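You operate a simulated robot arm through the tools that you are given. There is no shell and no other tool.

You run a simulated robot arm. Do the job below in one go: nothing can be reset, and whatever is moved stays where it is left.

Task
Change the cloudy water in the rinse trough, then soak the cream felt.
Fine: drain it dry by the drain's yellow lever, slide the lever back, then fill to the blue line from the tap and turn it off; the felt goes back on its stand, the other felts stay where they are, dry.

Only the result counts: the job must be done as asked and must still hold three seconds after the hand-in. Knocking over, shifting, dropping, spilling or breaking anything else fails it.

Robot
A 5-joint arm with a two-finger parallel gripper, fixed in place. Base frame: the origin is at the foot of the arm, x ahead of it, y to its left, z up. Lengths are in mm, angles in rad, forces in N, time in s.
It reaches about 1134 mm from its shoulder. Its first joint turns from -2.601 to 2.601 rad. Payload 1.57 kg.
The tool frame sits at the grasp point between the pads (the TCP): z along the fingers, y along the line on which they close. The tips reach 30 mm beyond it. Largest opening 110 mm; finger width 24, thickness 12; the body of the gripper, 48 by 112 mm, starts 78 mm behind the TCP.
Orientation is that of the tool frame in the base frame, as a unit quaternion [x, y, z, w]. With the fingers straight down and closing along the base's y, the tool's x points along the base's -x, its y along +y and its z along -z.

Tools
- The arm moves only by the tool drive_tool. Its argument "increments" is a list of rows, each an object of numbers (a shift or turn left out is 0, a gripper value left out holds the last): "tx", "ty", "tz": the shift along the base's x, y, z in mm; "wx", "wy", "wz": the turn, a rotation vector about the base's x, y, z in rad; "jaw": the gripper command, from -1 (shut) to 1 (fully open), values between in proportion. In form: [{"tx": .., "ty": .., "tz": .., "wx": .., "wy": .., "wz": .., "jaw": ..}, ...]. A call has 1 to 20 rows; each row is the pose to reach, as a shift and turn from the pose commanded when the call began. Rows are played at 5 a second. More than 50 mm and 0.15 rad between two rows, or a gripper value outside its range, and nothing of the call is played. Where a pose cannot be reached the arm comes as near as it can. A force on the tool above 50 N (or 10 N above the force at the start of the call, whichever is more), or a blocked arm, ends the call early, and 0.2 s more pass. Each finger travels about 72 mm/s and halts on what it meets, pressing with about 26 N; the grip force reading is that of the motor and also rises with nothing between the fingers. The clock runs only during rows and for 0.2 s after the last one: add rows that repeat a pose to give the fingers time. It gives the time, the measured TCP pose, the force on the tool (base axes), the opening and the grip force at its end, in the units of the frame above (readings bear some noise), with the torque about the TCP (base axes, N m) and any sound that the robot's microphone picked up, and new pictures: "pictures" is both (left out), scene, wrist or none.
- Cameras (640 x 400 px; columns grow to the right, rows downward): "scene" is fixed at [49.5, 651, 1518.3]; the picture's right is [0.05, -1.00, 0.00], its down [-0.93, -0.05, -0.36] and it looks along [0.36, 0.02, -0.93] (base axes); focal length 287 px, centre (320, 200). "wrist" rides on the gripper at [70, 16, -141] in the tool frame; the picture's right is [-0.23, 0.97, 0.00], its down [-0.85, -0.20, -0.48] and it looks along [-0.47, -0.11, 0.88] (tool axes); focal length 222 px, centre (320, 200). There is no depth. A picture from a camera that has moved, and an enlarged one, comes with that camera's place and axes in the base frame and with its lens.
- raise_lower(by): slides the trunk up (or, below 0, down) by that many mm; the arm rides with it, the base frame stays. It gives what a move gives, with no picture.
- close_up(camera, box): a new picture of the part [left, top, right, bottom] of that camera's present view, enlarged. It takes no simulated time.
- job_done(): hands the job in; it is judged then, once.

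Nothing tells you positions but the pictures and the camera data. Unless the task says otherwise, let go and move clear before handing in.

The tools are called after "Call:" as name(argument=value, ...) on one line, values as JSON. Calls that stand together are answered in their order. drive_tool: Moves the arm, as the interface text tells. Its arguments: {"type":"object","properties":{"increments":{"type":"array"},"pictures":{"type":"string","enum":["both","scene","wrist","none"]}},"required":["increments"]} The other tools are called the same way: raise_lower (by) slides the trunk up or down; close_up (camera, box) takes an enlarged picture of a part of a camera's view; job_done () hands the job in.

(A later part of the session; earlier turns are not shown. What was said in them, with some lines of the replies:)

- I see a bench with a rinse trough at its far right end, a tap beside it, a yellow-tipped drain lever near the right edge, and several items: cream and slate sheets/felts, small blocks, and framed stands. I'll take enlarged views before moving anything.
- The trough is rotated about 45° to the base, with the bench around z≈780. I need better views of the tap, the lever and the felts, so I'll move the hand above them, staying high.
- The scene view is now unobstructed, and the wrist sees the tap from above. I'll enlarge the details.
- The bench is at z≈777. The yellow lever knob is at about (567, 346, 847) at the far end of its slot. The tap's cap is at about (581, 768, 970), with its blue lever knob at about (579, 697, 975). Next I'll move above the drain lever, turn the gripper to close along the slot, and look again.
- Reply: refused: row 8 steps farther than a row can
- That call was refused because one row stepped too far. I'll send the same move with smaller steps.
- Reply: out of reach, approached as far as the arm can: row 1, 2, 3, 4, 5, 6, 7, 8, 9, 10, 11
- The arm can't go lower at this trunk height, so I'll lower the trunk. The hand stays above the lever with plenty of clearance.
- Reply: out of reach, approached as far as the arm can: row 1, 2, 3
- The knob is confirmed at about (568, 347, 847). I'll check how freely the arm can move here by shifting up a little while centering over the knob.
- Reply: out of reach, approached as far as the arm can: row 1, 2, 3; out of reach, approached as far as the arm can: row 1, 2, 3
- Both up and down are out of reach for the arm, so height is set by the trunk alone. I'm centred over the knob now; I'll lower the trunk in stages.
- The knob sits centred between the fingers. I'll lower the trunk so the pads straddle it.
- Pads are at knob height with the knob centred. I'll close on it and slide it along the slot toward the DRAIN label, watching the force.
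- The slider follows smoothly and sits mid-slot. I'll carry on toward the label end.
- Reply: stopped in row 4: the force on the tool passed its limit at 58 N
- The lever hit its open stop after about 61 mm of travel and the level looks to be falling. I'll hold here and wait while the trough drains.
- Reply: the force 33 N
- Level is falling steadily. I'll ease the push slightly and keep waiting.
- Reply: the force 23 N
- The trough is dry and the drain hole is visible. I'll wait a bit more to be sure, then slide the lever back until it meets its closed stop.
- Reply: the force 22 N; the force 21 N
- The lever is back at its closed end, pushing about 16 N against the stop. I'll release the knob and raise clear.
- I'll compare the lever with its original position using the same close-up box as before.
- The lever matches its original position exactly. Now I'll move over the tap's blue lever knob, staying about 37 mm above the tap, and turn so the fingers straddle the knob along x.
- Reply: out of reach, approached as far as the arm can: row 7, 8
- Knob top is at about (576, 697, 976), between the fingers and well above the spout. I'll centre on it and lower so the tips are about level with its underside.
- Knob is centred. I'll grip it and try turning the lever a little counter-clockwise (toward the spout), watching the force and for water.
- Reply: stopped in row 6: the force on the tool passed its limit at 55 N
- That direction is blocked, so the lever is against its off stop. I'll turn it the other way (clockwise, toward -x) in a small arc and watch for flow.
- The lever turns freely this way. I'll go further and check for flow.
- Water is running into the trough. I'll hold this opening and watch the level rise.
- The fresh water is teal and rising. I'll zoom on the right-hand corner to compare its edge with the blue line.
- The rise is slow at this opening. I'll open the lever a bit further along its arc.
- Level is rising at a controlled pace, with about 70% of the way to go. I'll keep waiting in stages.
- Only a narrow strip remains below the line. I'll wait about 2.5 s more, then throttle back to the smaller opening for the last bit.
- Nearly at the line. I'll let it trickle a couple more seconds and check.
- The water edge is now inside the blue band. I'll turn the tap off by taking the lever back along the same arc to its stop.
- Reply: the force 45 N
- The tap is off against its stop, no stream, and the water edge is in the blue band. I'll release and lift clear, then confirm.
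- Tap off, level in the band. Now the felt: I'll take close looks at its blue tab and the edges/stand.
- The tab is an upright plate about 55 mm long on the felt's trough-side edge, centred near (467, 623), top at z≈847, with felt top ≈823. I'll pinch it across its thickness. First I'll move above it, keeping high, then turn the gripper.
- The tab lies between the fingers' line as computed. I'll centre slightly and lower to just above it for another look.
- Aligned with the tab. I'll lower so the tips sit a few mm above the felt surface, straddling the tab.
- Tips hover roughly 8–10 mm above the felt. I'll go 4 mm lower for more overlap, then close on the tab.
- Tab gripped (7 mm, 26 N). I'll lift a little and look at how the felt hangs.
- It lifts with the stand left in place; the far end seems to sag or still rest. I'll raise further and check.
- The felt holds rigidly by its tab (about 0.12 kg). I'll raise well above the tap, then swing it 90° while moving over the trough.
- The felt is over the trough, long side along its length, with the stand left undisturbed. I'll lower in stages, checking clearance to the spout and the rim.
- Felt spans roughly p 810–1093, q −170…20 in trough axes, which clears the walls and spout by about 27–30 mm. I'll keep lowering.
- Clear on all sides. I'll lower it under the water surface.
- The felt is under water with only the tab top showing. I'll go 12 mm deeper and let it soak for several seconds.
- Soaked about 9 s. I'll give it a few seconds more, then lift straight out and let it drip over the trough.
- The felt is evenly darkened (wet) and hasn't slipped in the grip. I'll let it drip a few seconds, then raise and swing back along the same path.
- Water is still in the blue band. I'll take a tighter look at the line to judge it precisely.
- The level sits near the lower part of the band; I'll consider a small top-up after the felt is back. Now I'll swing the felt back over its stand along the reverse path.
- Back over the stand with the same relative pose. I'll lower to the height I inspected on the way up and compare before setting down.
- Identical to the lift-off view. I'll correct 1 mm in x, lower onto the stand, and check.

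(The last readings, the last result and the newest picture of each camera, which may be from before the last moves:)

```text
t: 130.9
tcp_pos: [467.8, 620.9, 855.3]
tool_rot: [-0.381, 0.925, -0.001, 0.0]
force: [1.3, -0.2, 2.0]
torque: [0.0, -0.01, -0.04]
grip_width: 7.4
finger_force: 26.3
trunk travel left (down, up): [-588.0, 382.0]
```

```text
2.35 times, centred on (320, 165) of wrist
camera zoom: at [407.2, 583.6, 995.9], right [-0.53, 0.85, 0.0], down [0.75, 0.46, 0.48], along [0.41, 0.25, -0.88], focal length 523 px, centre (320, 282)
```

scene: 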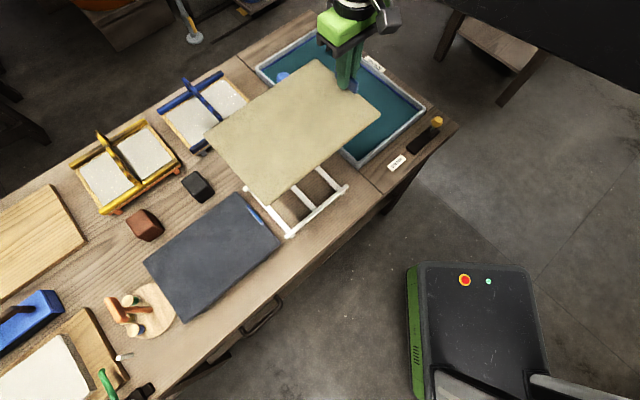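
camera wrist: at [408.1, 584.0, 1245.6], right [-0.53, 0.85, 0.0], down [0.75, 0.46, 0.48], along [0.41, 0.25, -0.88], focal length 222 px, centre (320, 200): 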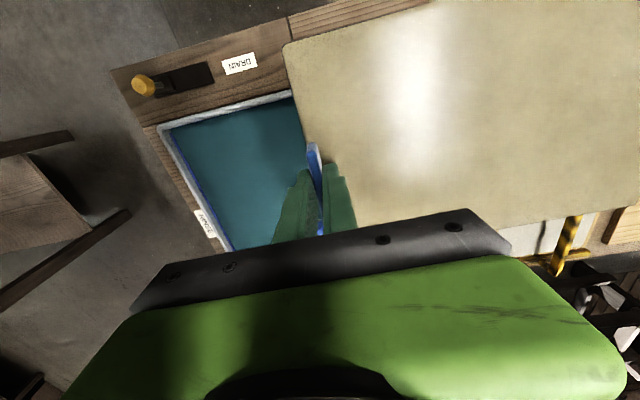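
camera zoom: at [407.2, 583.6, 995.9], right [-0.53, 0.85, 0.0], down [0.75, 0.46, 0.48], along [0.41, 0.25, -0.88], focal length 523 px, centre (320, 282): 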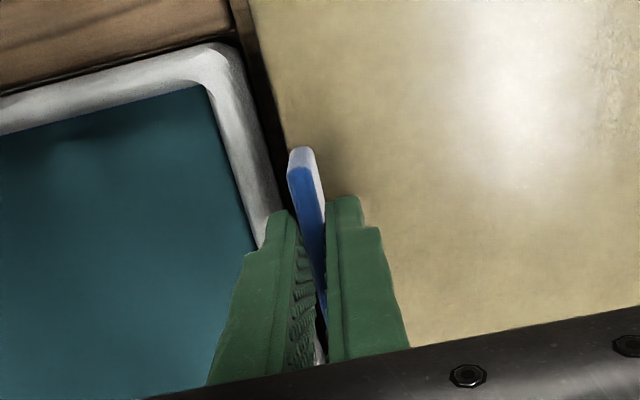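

The felt rests on its stand (load gone from the gripper) and matches its original position. Releasing and raising clear.

Call:
drive_tool(increments=[{"jaw": -0.5}, {"jaw": 0}, {"jaw": 0.2}, {"jaw": 0.2}], pictures="none")

Call:
raise_lower(by=207)

Call:
close_up(camera="scene", box=[230, 100, 380, 250])

Call:
close_up(camera="scene", box=[396, 90, 412, 100])

Call:
close_up(camera="scene", box=[0, 0, 640, 400])

```text
t: 131.9
tcp_pos: [467.3, 620.7, 854.5]
tool_rot: [-0.381, 0.925, 0.0, 0.0]
force: [-0.2, 0.6, 0.0]
torque: [0.01, 0.0, 0.03]
grip_width: 65.8
finger_force: 0.1
trunk travel left (down, up): [-588.0, 382.0]
```

```text
t: 134.2
tcp_pos: [467.6, 620.6, 1061.4]
tool_rot: [-0.381, 0.925, 0.0, 0.001]
force: [0.1, -0.4, 1.0]
torque: [0.0, -0.01, 0.0]
grip_width: 66.0
finger_force: 0.1
trunk travel left (down, up): [-795.0, 175.0]
```

```text
2.67 times, centred on (305, 175) of scene
camera zoom: at [49.5, 651.0, 1518.3], right [0.05, -1.0, 0.0], down [-0.93, -0.05, -0.36], along [0.36, 0.02, -0.93], focal length 766 px, centre (360, 267)
```

zoom: 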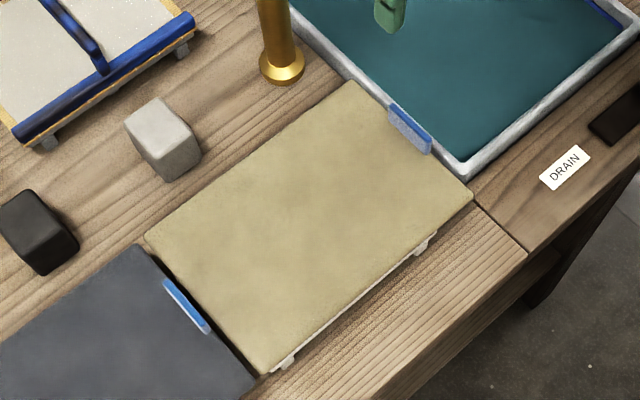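

```text
16.00 times, centred on (404, 95) of scene
camera zoom: at [49.5, 651.0, 1518.3], right [0.05, -1.0, 0.0], down [-0.93, -0.05, -0.36], along [0.36, 0.02, -0.93], focal length 4595 px, centre (-1024, 1880)
```

zoom: 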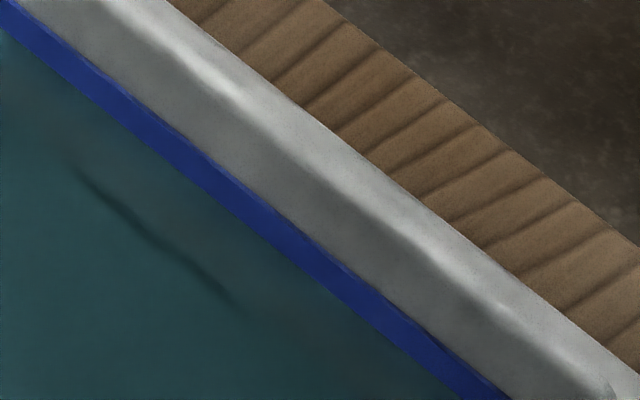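

```text
1.00 times, centred on (320, 200) of scene (not enlarged: the box is as wide or as high as the picture)
camera zoom: at [49.5, 651.0, 1518.3], right [0.05, -1.0, 0.0], down [-0.93, -0.05, -0.36], along [0.36, 0.02, -0.93], focal length 287 px, centre (320, 200)
```

zoom: 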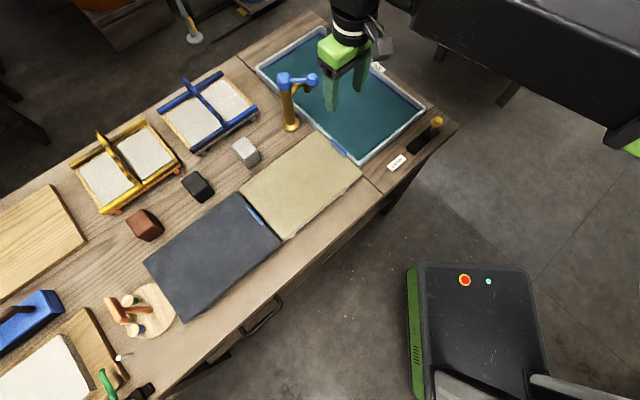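

The felt is back exactly in place, everything else undisturbed. The water covers only the lower part of the band, so I'll do a short, controlled top-up to bring it to mid-line. I'm moving back over the tap knob.

Call:
drive_tool(increments=[{"tx": 16, "ty": 11, "wz": 0.112}, {"tx": 32, "ty": 22, "wz": 0.224}, {"tx": 48, "ty": 33, "wz": 0.336}, {"tx": 64, "ty": 44, "wz": 0.448}, {"tx": 80, "ty": 55, "wz": 0.56}, {"tx": 96, "ty": 66, "wz": 0.672}, {"tx": 110, "ty": 76, "wz": 0.79}, {"tx": 110, "ty": 76, "wz": 0.79}])

Call:
close_up(camera="wrist", box=[200, 50, 440, 220])

```text
t: 136.0
tcp_pos: [576.4, 697.9, 1061.4]
tool_rot: [0.708, -0.706, 0.0, 0.002]
force: [-0.1, 0.3, 0.8]
torque: [0.03, -0.01, -0.02]
grip_width: 66.2
finger_force: 0.1
trunk travel left (down, up): [-795.0, 175.0]
camera wrist: at [560.5, 629.2, 1202.8], right [-0.97, 0.22, 0.0], down [0.2, 0.86, 0.48], along [0.11, 0.47, -0.88], focal length 222 px, centre (320, 200)
```

scene: 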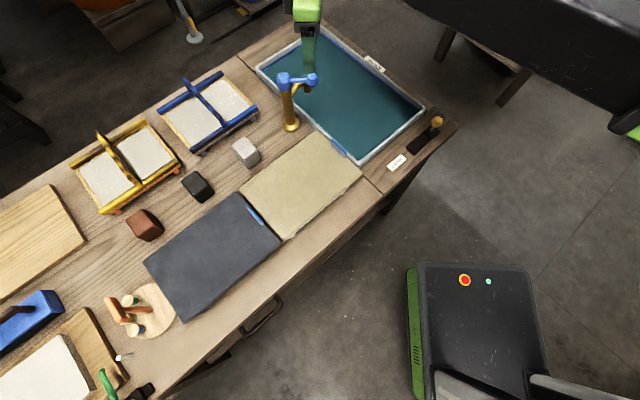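
wrist: 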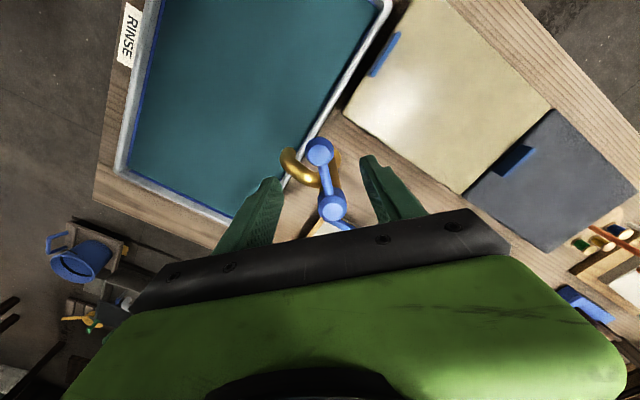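

```text
2.35 times, centred on (320, 135) of wrist
camera zoom: at [560.5, 629.2, 1202.8], right [-0.97, 0.22, 0.0], down [0.2, 0.86, 0.48], along [0.11, 0.47, -0.88], focal length 523 px, centre (320, 353)
```

zoom: 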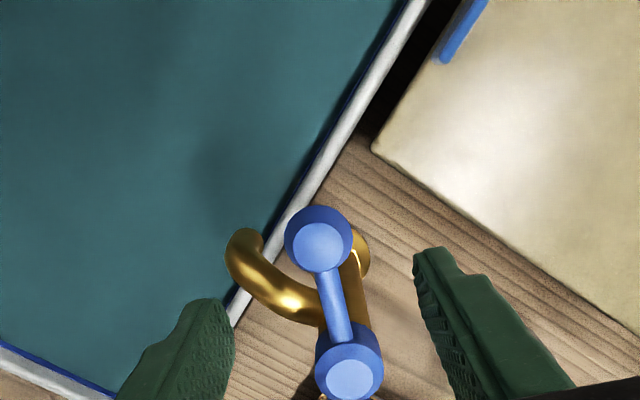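

Aligned. I'll lower onto the knob, grip, and open to the small trickle position again.

Call:
raise_lower(by=-78.5)

Call:
drive_tool(increments=[{"jaw": -0.6}, {"jaw": -0.6}, {"jaw": -0.6}], pictures="none")

Call:
close_up(camera="scene", box=[250, 20, 370, 140])

Call:
close_up(camera="scene", box=[395, 85, 430, 115])

```text
t: 137.1
tcp_pos: [577.4, 699.5, 983.6]
tool_rot: [0.708, -0.707, 0.001, 0.0]
force: [-1.2, -0.7, 0.1]
torque: [0.0, 0.02, -0.06]
grip_width: 65.8
finger_force: 0.1
trunk travel left (down, up): [-716.0, 254.0]
```

```text
t: 137.9
tcp_pos: [575.7, 699.2, 983.5]
tool_rot: [0.708, -0.707, 0.001, 0.0]
force: [0.3, -1.2, -0.2]
torque: [0.0, 0.02, 0.04]
grip_width: 31.1
finger_force: 39.7
trunk travel left (down, up): [-716.0, 254.0]
```

```text
3.33 times, centred on (310, 80) of scene
camera zoom: at [49.5, 651.0, 1518.3], right [0.05, -1.0, 0.0], down [-0.93, -0.05, -0.36], along [0.36, 0.02, -0.93], focal length 957 px, centre (353, 600)
```

zoom: 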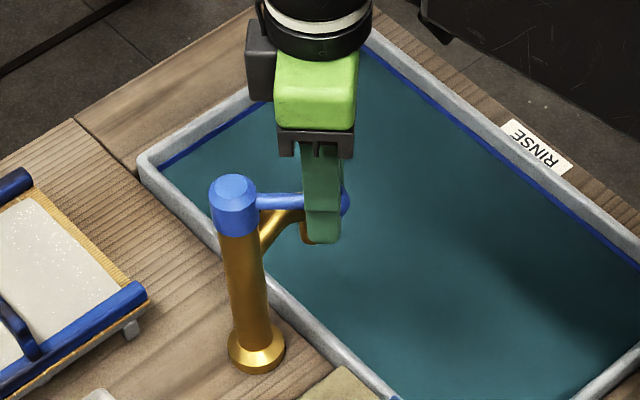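

```text
13.33 times, centred on (412, 100) of scene
camera zoom: at [49.5, 651.0, 1518.3], right [0.05, -1.0, 0.0], down [-0.93, -0.05, -0.36], along [0.36, 0.02, -0.93], focal length 3829 px, centre (-913, 1533)
```

zoom: 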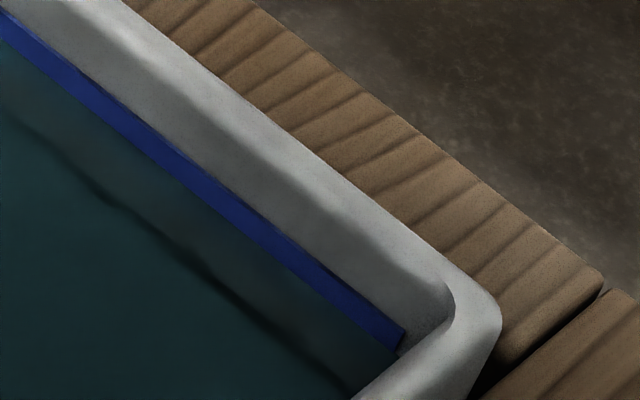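

Call:
drive_tool(increments=[{"tx": -4.6, "ty": 0.5, "wz": -0.065}, {"tx": -9.2, "ty": 1.3, "wz": -0.13}, {"tx": -13.8, "ty": 2.2, "wz": -0.195}, {"tx": -18.3, "ty": 3.2, "wz": -0.26}, {"tx": -22.7, "ty": 3.7, "wz": -0.325}, {"tx": -27, "ty": 4.7, "wz": -0.39}, {"tx": -31.3, "ty": 6.2, "wz": -0.455}, {"tx": -34, "ty": 7.6, "wz": -0.5}, {"tx": -34, "ty": 7.6, "wz": -0.5}, {"tx": -34, "ty": 7.6, "wz": -0.5}, {"tx": -34, "ty": 7.6, "wz": -0.5}, {"tx": -34, "ty": 7.6, "wz": -0.5}], pictures="none")

Call:
close_up(camera="scene", box=[250, 20, 370, 140])

Call:
close_up(camera="scene", box=[395, 85, 430, 115])

```text
t: 140.5
tcp_pos: [542.5, 707.3, 982.8]
tool_rot: [-0.511, 0.859, 0.0, 0.001]
force: [14.8, 22.5, 22.6]
torque: [0.07, -0.24, -0.02]
grip_width: 31.1
finger_force: 39.5
trunk travel left (down, up): [-716.0, 254.0]
```

```text
3.33 times, centred on (310, 80) of scene
camera zoom: at [49.5, 651.0, 1518.3], right [0.05, -1.0, 0.0], down [-0.93, -0.05, -0.36], along [0.36, 0.02, -0.93], focal length 957 px, centre (353, 600)
```

zoom: 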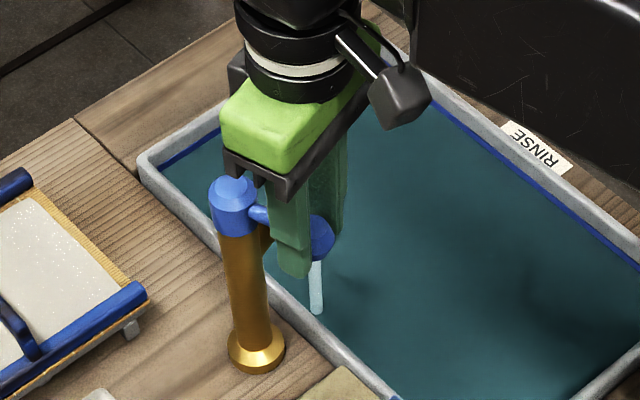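

```text
13.33 times, centred on (412, 100) of scene
camera zoom: at [49.5, 651.0, 1518.3], right [0.05, -1.0, 0.0], down [-0.93, -0.05, -0.36], along [0.36, 0.02, -0.93], focal length 3829 px, centre (-913, 1533)
```

zoom: 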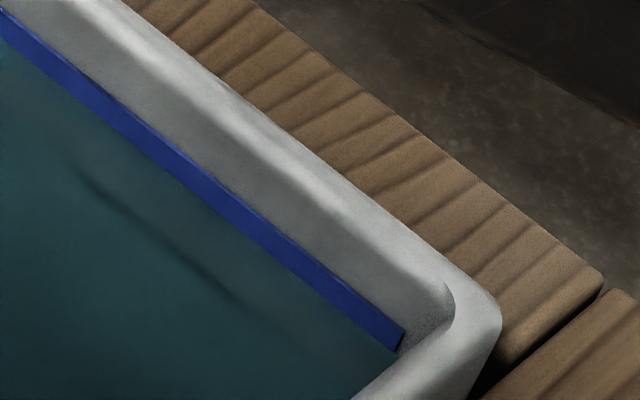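

Call:
drive_tool(increments=[{}, {}, {}, {}, {}, {}, {}, {}, {}, {}], pictures="none")

Call:
close_up(camera="scene", box=[395, 85, 430, 115])

Call:
close_up(camera="scene", box=[410, 96, 424, 106])

```text
t: 142.7
tcp_pos: [543.0, 707.3, 982.0]
tool_rot: [-0.511, 0.86, 0.0, 0.002]
force: [10.8, 20.5, 17.7]
torque: [0.51, -0.29, 0.07]
grip_width: 31.2
finger_force: 40.1
trunk travel left (down, up): [-716.0, 254.0]
```

```text
13.33 times, centred on (412, 100) of scene
camera zoom: at [49.5, 651.0, 1518.3], right [0.05, -1.0, 0.0], down [-0.93, -0.05, -0.36], along [0.36, 0.02, -0.93], focal length 3829 px, centre (-913, 1533)
```

zoom: 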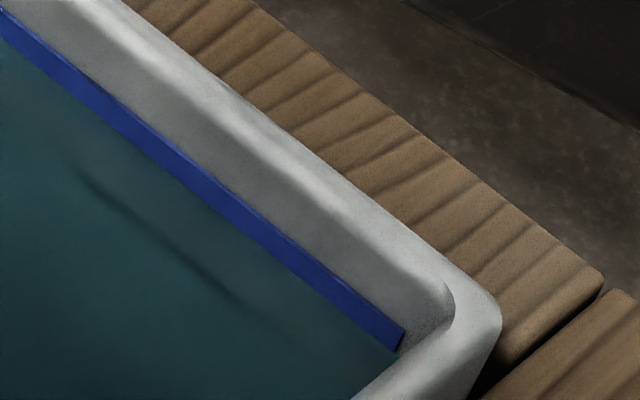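

```text
16.00 times, centred on (417, 101) of scene
camera zoom: at [49.5, 651.0, 1518.3], right [0.05, -1.0, 0.0], down [-0.93, -0.05, -0.36], along [0.36, 0.02, -0.93], focal length 4595 px, centre (-1232, 1784)
```

zoom: 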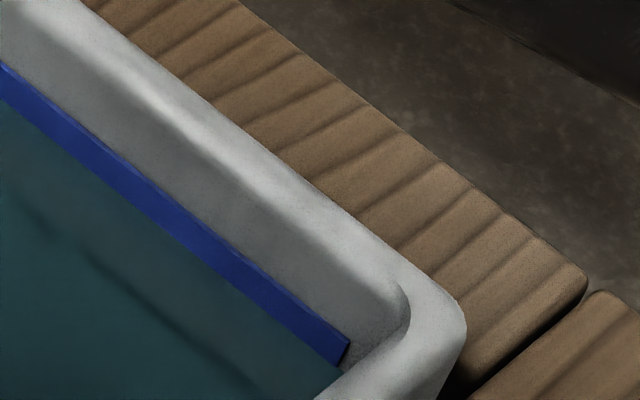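

Call:
close_up(camera="scene", box=[310, 25, 335, 41])

Call:
close_up(camera="scene", box=[260, 20, 350, 80])

Call:
close_up(camera="wrist", box=[0, 0, 640, 400])

```text
16.00 times, centred on (322, 33) of scene
camera zoom: at [49.5, 651.0, 1518.3], right [0.05, -1.0, 0.0], down [-0.93, -0.05, -0.36], along [0.36, 0.02, -0.93], focal length 4595 px, centre (280, 2872)
```

zoom: 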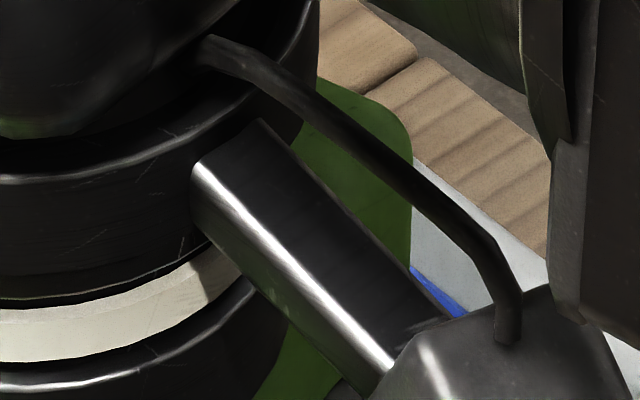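

```text
6.67 times, centred on (305, 50) of scene
camera zoom: at [49.5, 651.0, 1518.3], right [0.05, -1.0, 0.0], down [-0.93, -0.05, -0.36], along [0.36, 0.02, -0.93], focal length 1915 px, centre (420, 1200)
```

zoom: 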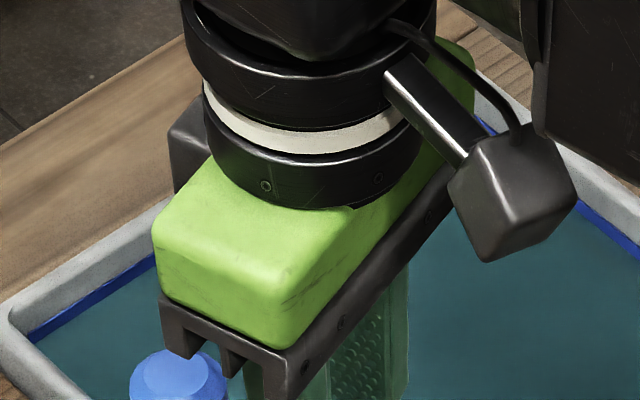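

```text
1.00 times, centred on (320, 200) of wrist (not enlarged: the box is as wide or as high as the picture)
camera zoom: at [495.2, 653.6, 1123.8], right [-0.75, 0.66, 0.0], down [0.58, 0.66, 0.48], along [0.32, 0.36, -0.88], focal length 222 px, centre (320, 200)
```

zoom: 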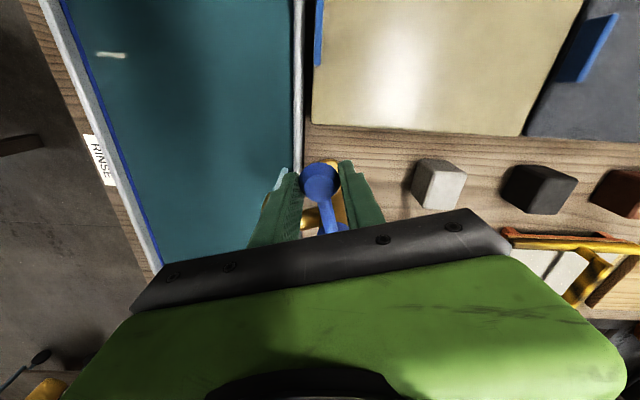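

Call:
drive_tool(increments=[{}, {}, {}, {}, {}, {}, {}, {}, {}, {}, {}, {}], pictures="none")

Call:
close_up(camera="scene", box=[395, 85, 430, 115])

Call:
close_up(camera="scene", box=[410, 96, 424, 106])

```text
t: 145.3
tcp_pos: [543.0, 707.4, 981.7]
tool_rot: [-0.512, 0.859, 0.0, 0.002]
force: [9.9, 18.0, 14.2]
torque: [0.37, -0.21, 0.05]
grip_width: 31.2
finger_force: 39.9
trunk travel left (down, up): [-716.0, 254.0]
```

```text
13.33 times, centred on (412, 100) of scene
camera zoom: at [49.5, 651.0, 1518.3], right [0.05, -1.0, 0.0], down [-0.93, -0.05, -0.36], along [0.36, 0.02, -0.93], focal length 3829 px, centre (-913, 1533)
```

zoom: 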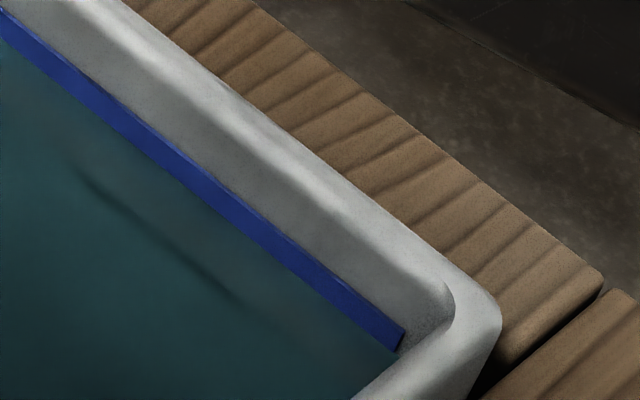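

```text
16.00 times, centred on (417, 101) of scene
camera zoom: at [49.5, 651.0, 1518.3], right [0.05, -1.0, 0.0], down [-0.93, -0.05, -0.36], along [0.36, 0.02, -0.93], focal length 4595 px, centre (-1232, 1784)
```

zoom: 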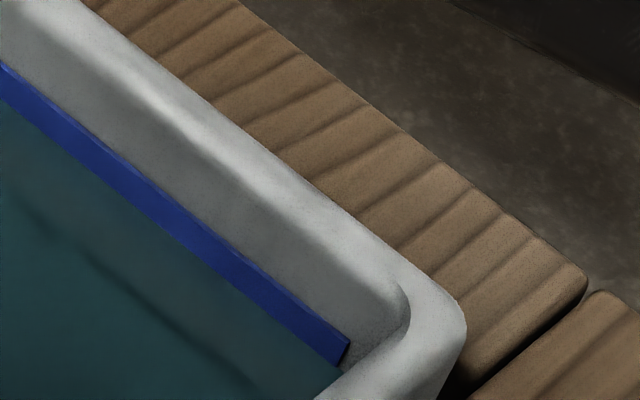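

The trickle is slow and fine-grained, which suits this. I'll keep waiting in short stages.

Call:
drive_tool(increments=[{}, {}, {}, {}, {}, {}, {}, {}, {}, {}, {}, {}, {}, {}, {}, {}, {}, {}, {}, {}], pictures="none")

Call:
close_up(camera="scene", box=[410, 96, 424, 106])

```text
t: 149.5
tcp_pos: [542.8, 706.4, 982.6]
tool_rot: [-0.511, 0.859, -0.001, 0.001]
force: [7.9, 14.6, 8.9]
torque: [0.31, -0.23, 0.01]
grip_width: 31.1
finger_force: 40.2
trunk travel left (down, up): [-716.0, 254.0]
```

```text
16.00 times, centred on (417, 101) of scene
camera zoom: at [49.5, 651.0, 1518.3], right [0.05, -1.0, 0.0], down [-0.93, -0.05, -0.36], along [0.36, 0.02, -0.93], focal length 4595 px, centre (-1232, 1784)
```

zoom: 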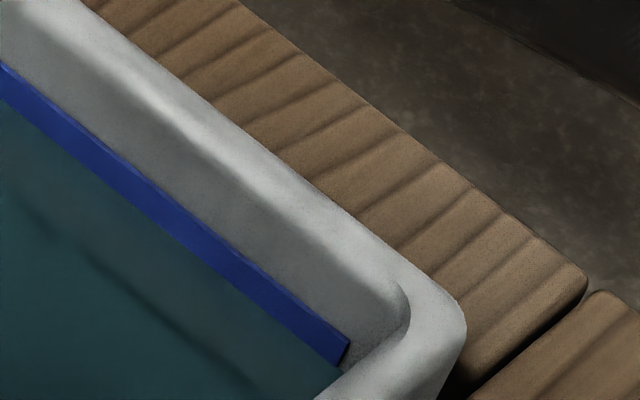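

Call:
close_up(camera="scene", box=[285, 70, 345, 120])

Call:
close_up(camera="scene", box=[395, 85, 430, 115])

Call:
close_up(camera="scene", box=[350, 50, 440, 130])

```text
8.00 times, centred on (315, 95) of scene
camera zoom: at [49.5, 651.0, 1518.3], right [0.05, -1.0, 0.0], down [-0.93, -0.05, -0.36], along [0.36, 0.02, -0.93], focal length 2298 px, centre (360, 1040)
```

zoom: 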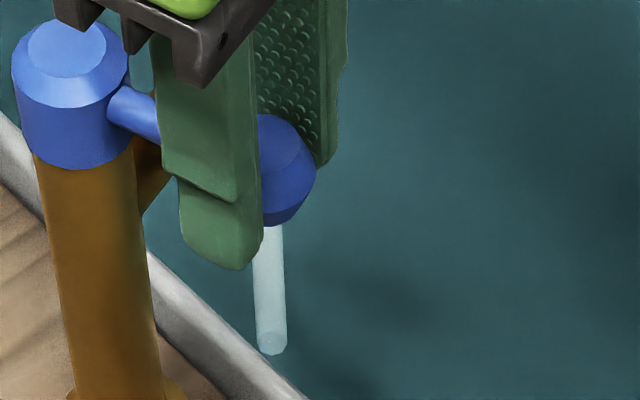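

```text
13.33 times, centred on (412, 100) of scene
camera zoom: at [49.5, 651.0, 1518.3], right [0.05, -1.0, 0.0], down [-0.93, -0.05, -0.36], along [0.36, 0.02, -0.93], focal length 3829 px, centre (-913, 1533)
```

zoom: 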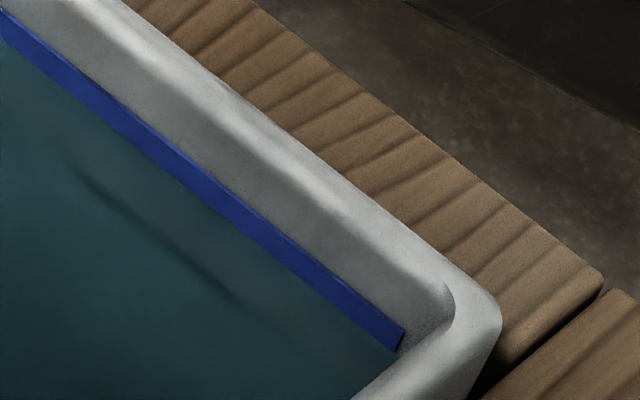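

```text
5.00 times, centred on (395, 90) of scene
camera zoom: at [49.5, 651.0, 1518.3], right [0.05, -1.0, 0.0], down [-0.93, -0.05, -0.36], along [0.36, 0.02, -0.93], focal length 1436 px, centre (-55, 750)
```

zoom: 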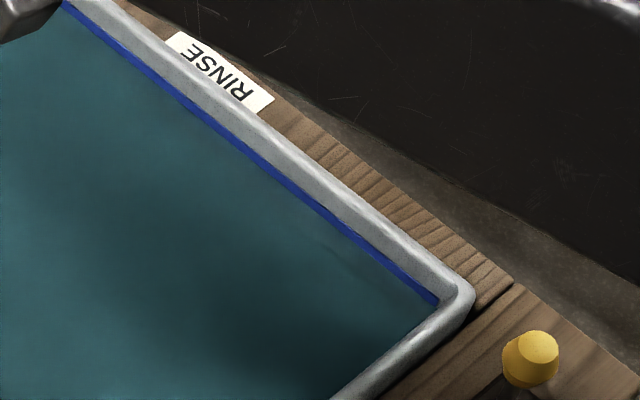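

I'll use the wrist camera, which has a closer view of the RINSE wall, to judge the water line against the band.

Call:
close_up(camera="wrist", box=[105, 130, 125, 142])

Call:
close_up(camera="wrist", box=[130, 205, 170, 230])

```text
16.00 times, centred on (115, 136) of wrist
camera zoom: at [495.4, 653.5, 1123.7], right [-0.75, 0.66, 0.0], down [0.58, 0.66, 0.48], along [0.32, 0.36, -0.88], focal length 3554 px, centre (3600, 1224)
```

zoom: 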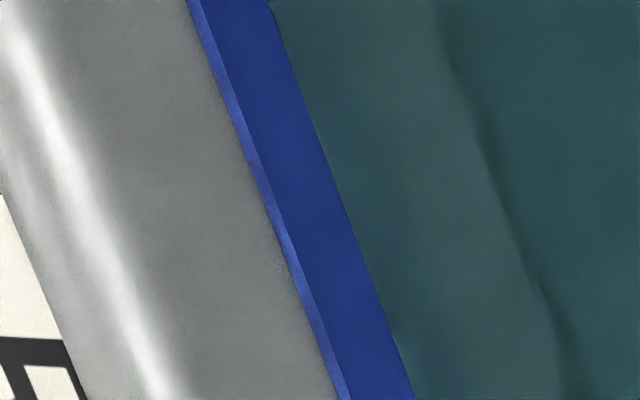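

```text
16.00 times, centred on (150, 218) of wrist
camera zoom: at [495.4, 653.5, 1123.7], right [-0.75, 0.66, 0.0], down [0.58, 0.66, 0.48], along [0.32, 0.36, -0.88], focal length 3554 px, centre (3040, -80)
```

zoom: 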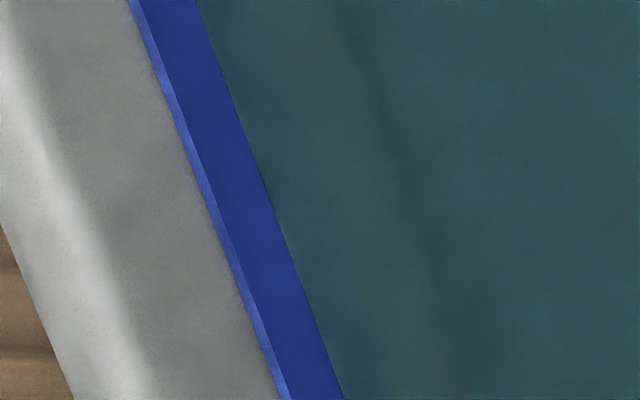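

This view is crisp: the strip's front face and waterline are clearly separate. I'll let it run a little and compare the same view for the rise rate.

Call:
drive_tool(increments=[{}, {}, {}, {}, {}, {}, {}, {}, {}], pictures="none")

Call:
close_up(camera="wrist", box=[105, 130, 125, 142])

```text
t: 151.5
tcp_pos: [543.2, 704.6, 982.8]
tool_rot: [-0.512, 0.859, 0.0, 0.0]
force: [6.7, 11.7, 6.1]
torque: [0.21, -0.11, 0.02]
grip_width: 31.2
finger_force: 40.3
trunk travel left (down, up): [-716.0, 254.0]
```

```text
16.00 times, centred on (115, 136) of wrist
camera zoom: at [495.4, 653.4, 1123.7], right [-0.75, 0.66, 0.0], down [0.58, 0.66, 0.48], along [0.32, 0.36, -0.88], focal length 3554 px, centre (3600, 1224)
```

zoom: 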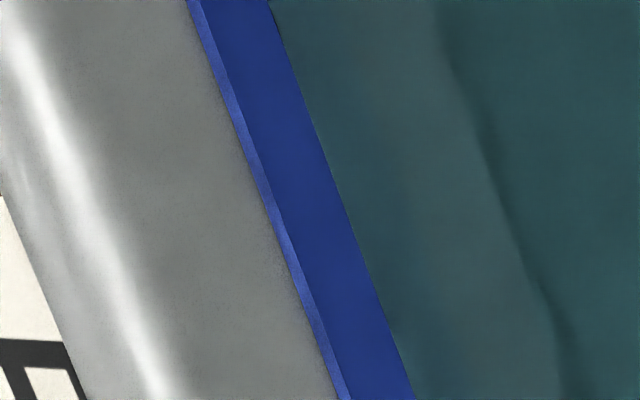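

The water edge isn't visibly moving in this view, so to be safe I'll shut the tap now and inspect the line carefully before deciding anything more.

Call:
drive_tool(increments=[{"tx": 4, "ty": -2, "wz": 0.06}, {"tx": 8.3, "ty": -3.2, "wz": 0.12}, {"tx": 12.6, "ty": -4, "wz": 0.19}, {"tx": 17, "ty": -4.6, "wz": 0.25}, {"tx": 21.5, "ty": -5.4, "wz": 0.32}, {"tx": 26.1, "ty": -6.3, "wz": 0.38}, {"tx": 30.7, "ty": -7.1, "wz": 0.44}, {"tx": 34.5, "ty": -7.6, "wz": 0.49}, {"tx": 37, "ty": -7.6, "wz": 0.5}], pictures="none")

Call:
close_up(camera="scene", box=[250, 20, 370, 140])

Call:
close_up(camera="scene", box=[395, 85, 430, 115])

Call:
close_up(camera="wrist", box=[0, 0, 640, 400])

```text
t: 153.5
tcp_pos: [578.3, 699.0, 983.4]
tool_rot: [0.708, -0.706, -0.001, 0.002]
force: [-15.9, -20.4, -24.4]
torque: [0.16, 0.1, -0.03]
grip_width: 30.8
finger_force: 39.6
trunk travel left (down, up): [-716.0, 254.0]
```

```text
3.33 times, centred on (310, 80) of scene
camera zoom: at [49.5, 651.0, 1518.3], right [0.05, -1.0, 0.0], down [-0.93, -0.05, -0.36], along [0.36, 0.02, -0.93], focal length 957 px, centre (353, 600)
```

zoom: 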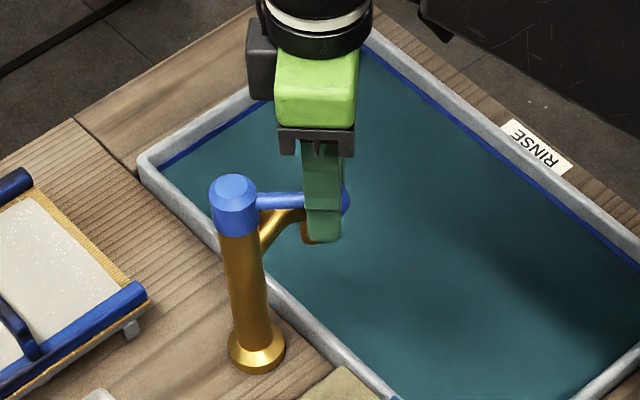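

```text
13.33 times, centred on (412, 100) of scene
camera zoom: at [49.5, 651.0, 1518.3], right [0.05, -1.0, 0.0], down [-0.93, -0.05, -0.36], along [0.36, 0.02, -0.93], focal length 3829 px, centre (-913, 1533)
```

zoom: 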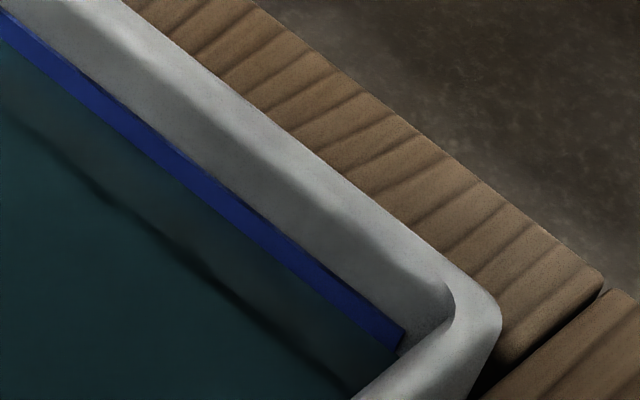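

```text
1.00 times, centred on (320, 200) of wrist (not enlarged: the box is as wide or as high as the picture)
camera zoom: at [561.9, 629.1, 1124.3], right [-0.97, 0.22, 0.0], down [0.2, 0.86, 0.48], along [0.1, 0.46, -0.88], focal length 222 px, centre (320, 200)
```

zoom: 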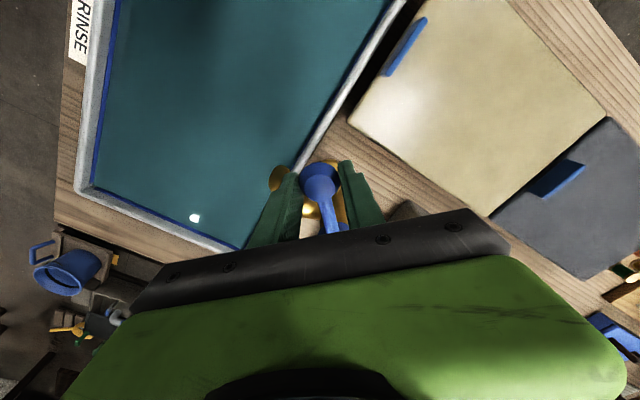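

The tap is off and at its stop. I'll release, rise, and move aside to see the far corner, where the strips stop short and the waterline on bare wall is directly measurable.

Call:
drive_tool(increments=[{"tx": -2, "jaw": -0.2}, {"tx": -2, "jaw": 0.2}, {"tx": -2, "jaw": 0.2}], pictures="none")

Call:
raise_lower(by=80)

Call:
drive_tool(increments=[{"tx": -5, "ty": -45}, {"tx": -10, "ty": -90}, {"tx": -15, "ty": -135}, {"tx": -20, "ty": -180}, {"tx": -25, "ty": -225}, {"tx": -30, "ty": -270}], pictures="scene")

Call:
close_up(camera="scene", box=[310, 25, 335, 41])

Call:
close_up(camera="scene", box=[270, 45, 290, 58])

Call:
close_up(camera="scene", box=[250, 60, 275, 76])

```text
t: 154.3
tcp_pos: [576.7, 698.4, 984.0]
tool_rot: [0.708, -0.707, -0.001, 0.0]
force: [-0.2, 0.4, -0.2]
torque: [0.01, -0.02, -0.02]
grip_width: 66.2
finger_force: 0.1
trunk travel left (down, up): [-716.0, 254.0]
```

```text
t: 155.5
tcp_pos: [576.3, 698.8, 1063.2]
tool_rot: [0.708, -0.706, 0.0, 0.0]
force: [-0.7, -0.6, -0.7]
torque: [-0.03, 0.0, 0.02]
grip_width: 65.7
finger_force: 0.0
trunk travel left (down, up): [-796.0, 174.0]
```

```text
t: 156.9
tcp_pos: [547.0, 426.6, 1063.4]
tool_rot: [0.708, -0.706, 0.0, 0.001]
force: [0.1, -0.3, 0.5]
torque: [-0.03, -0.02, 0.01]
grip_width: 66.2
finger_force: 0.1
trunk travel left (down, up): [-796.0, 174.0]
```

scene: 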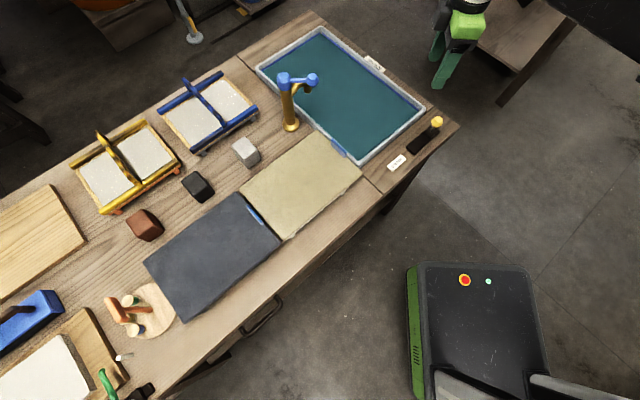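

```text
16.00 times, centred on (322, 33) of scene
camera zoom: at [49.5, 651.0, 1518.3], right [0.05, -1.0, 0.0], down [-0.93, -0.05, -0.36], along [0.36, 0.02, -0.93], focal length 4595 px, centre (280, 2872)
```

zoom: 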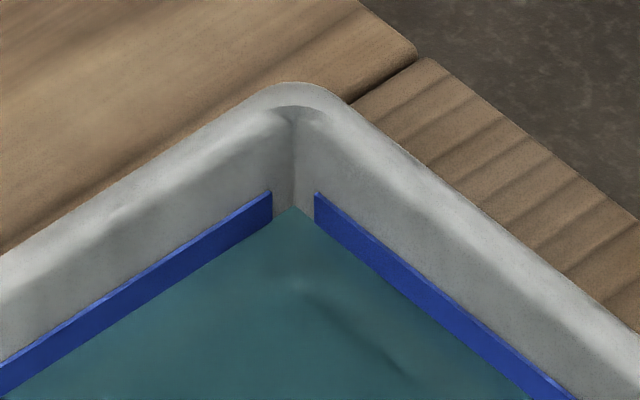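

```text
16.00 times, centred on (280, 52) of scene
camera zoom: at [49.5, 651.0, 1518.3], right [0.05, -1.0, 0.0], down [-0.93, -0.05, -0.36], along [0.36, 0.02, -0.93], focal length 4595 px, centre (960, 2576)
```

zoom: 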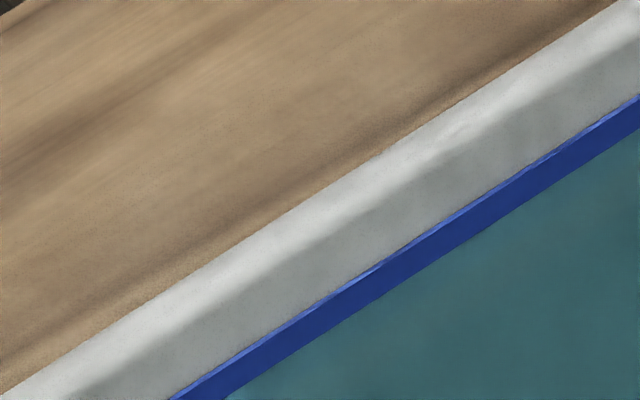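

```text
16.00 times, centred on (262, 68) of scene
camera zoom: at [49.5, 651.0, 1518.3], right [0.05, -1.0, 0.0], down [-0.93, -0.05, -0.36], along [0.36, 0.02, -0.93], focal length 4595 px, centre (1240, 2312)
```

zoom: 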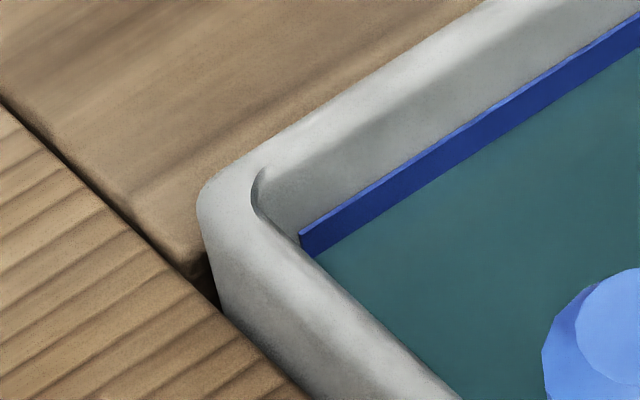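

The far-corner view is unchanged from before: the level sits in the blue strip and didn't rise with the brief trickle, so it is at its full mark. I'll do a final check for spills and verify the tap, lever, felts and surroundings.

Call:
close_up(camera="scene", box=[240, 10, 470, 180])

Call:
close_up(camera="scene", box=[250, 55, 350, 140])

Call:
close_up(camera="scene", box=[370, 90, 470, 180])

Call:
close_up(camera="scene", box=[130, 120, 380, 330])

Call:
close_up(camera="scene", box=[395, 85, 430, 115])

```text
2.35 times, centred on (355, 95) of scene
camera zoom: at [49.5, 651.0, 1518.3], right [0.05, -1.0, 0.0], down [-0.93, -0.05, -0.36], along [0.36, 0.02, -0.93], focal length 676 px, centre (238, 447)
```

zoom: 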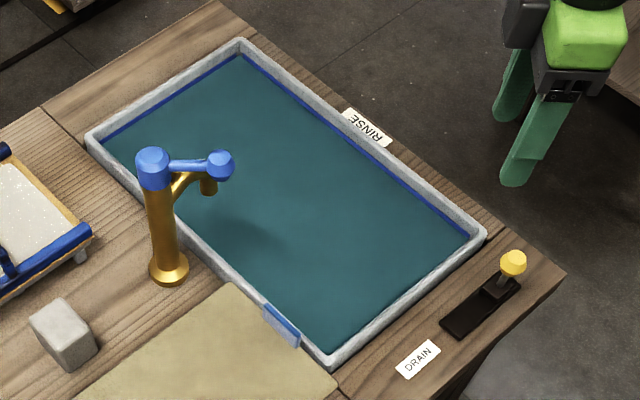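

```text
4.71 times, centred on (300, 98) of scene
camera zoom: at [49.5, 651.0, 1518.3], right [0.05, -1.0, 0.0], down [-0.93, -0.05, -0.36], along [0.36, 0.02, -0.93], focal length 1352 px, centre (414, 682)
```

zoom: 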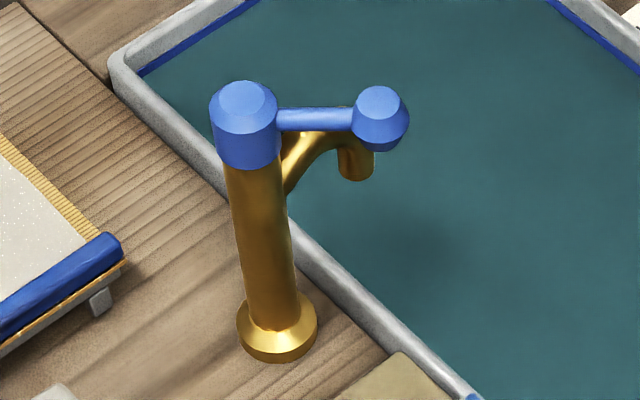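

```text
4.44 times, centred on (420, 135) of scene
camera zoom: at [49.5, 651.0, 1518.3], right [0.05, -1.0, 0.0], down [-0.93, -0.05, -0.36], along [0.36, 0.02, -0.93], focal length 1276 px, centre (-124, 489)
```

zoom: 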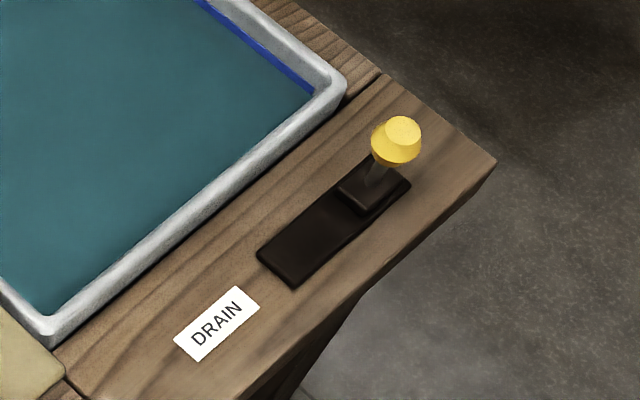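

```text
1.90 times, centred on (255, 225) of scene
camera zoom: at [49.5, 651.0, 1518.3], right [0.05, -1.0, 0.0], down [-0.93, -0.05, -0.36], along [0.36, 0.02, -0.93], focal length 547 px, centre (444, 152)
```

zoom: 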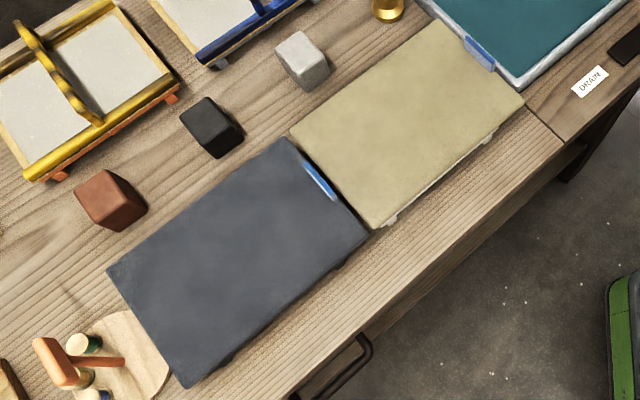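

```text
13.33 times, centred on (412, 100) of scene
camera zoom: at [49.5, 651.0, 1518.3], right [0.05, -1.0, 0.0], down [-0.93, -0.05, -0.36], along [0.36, 0.02, -0.93], focal length 3829 px, centre (-913, 1533)
```

zoom: 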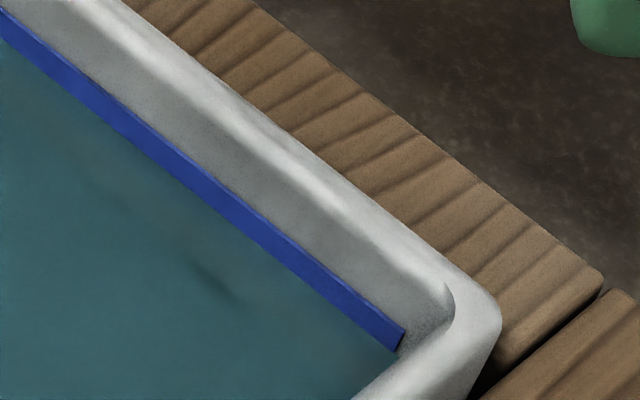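

Everything checks out: the water is clear and level with the blue line, the tap is off, and the drain lever is back in its closed place. The soaked cream felt rests on its stand, the slate felt looks dry and hasn't moved, and I see no spills. The arm is empty and clear, so I'm handing in.

Call:
job_done()

```text
The job is handed in.
```

I changed the water and soaked the cream felt, and the job is handed in. I don't have the judge's result.

- **Draining:** I opened the drain with the yellow lever until the trough was dry. I then slid the lever back, and its position matches the starting picture.
- **Filling:** I filled the trough from the tap, and the tap is now off against its stop. The water sits within the blue strip, roughly 2 mm above its lower edge by my estimate.
- **Top-up:** I ran the tap a second time for about 12 s to bring the water nearer the middle of the strip, but the level did not visibly rise. I don't know why, and I saw no water on the bench or floor.
- **Felt:** The cream felt was fully under water for about 12 s and came out evenly darkened. It is back on its stand in its original position.
- **Everything else:** The slate felt looks dry and has not moved, and nothing else was shifted. The gripper is empty and about 200 mm above the bench.
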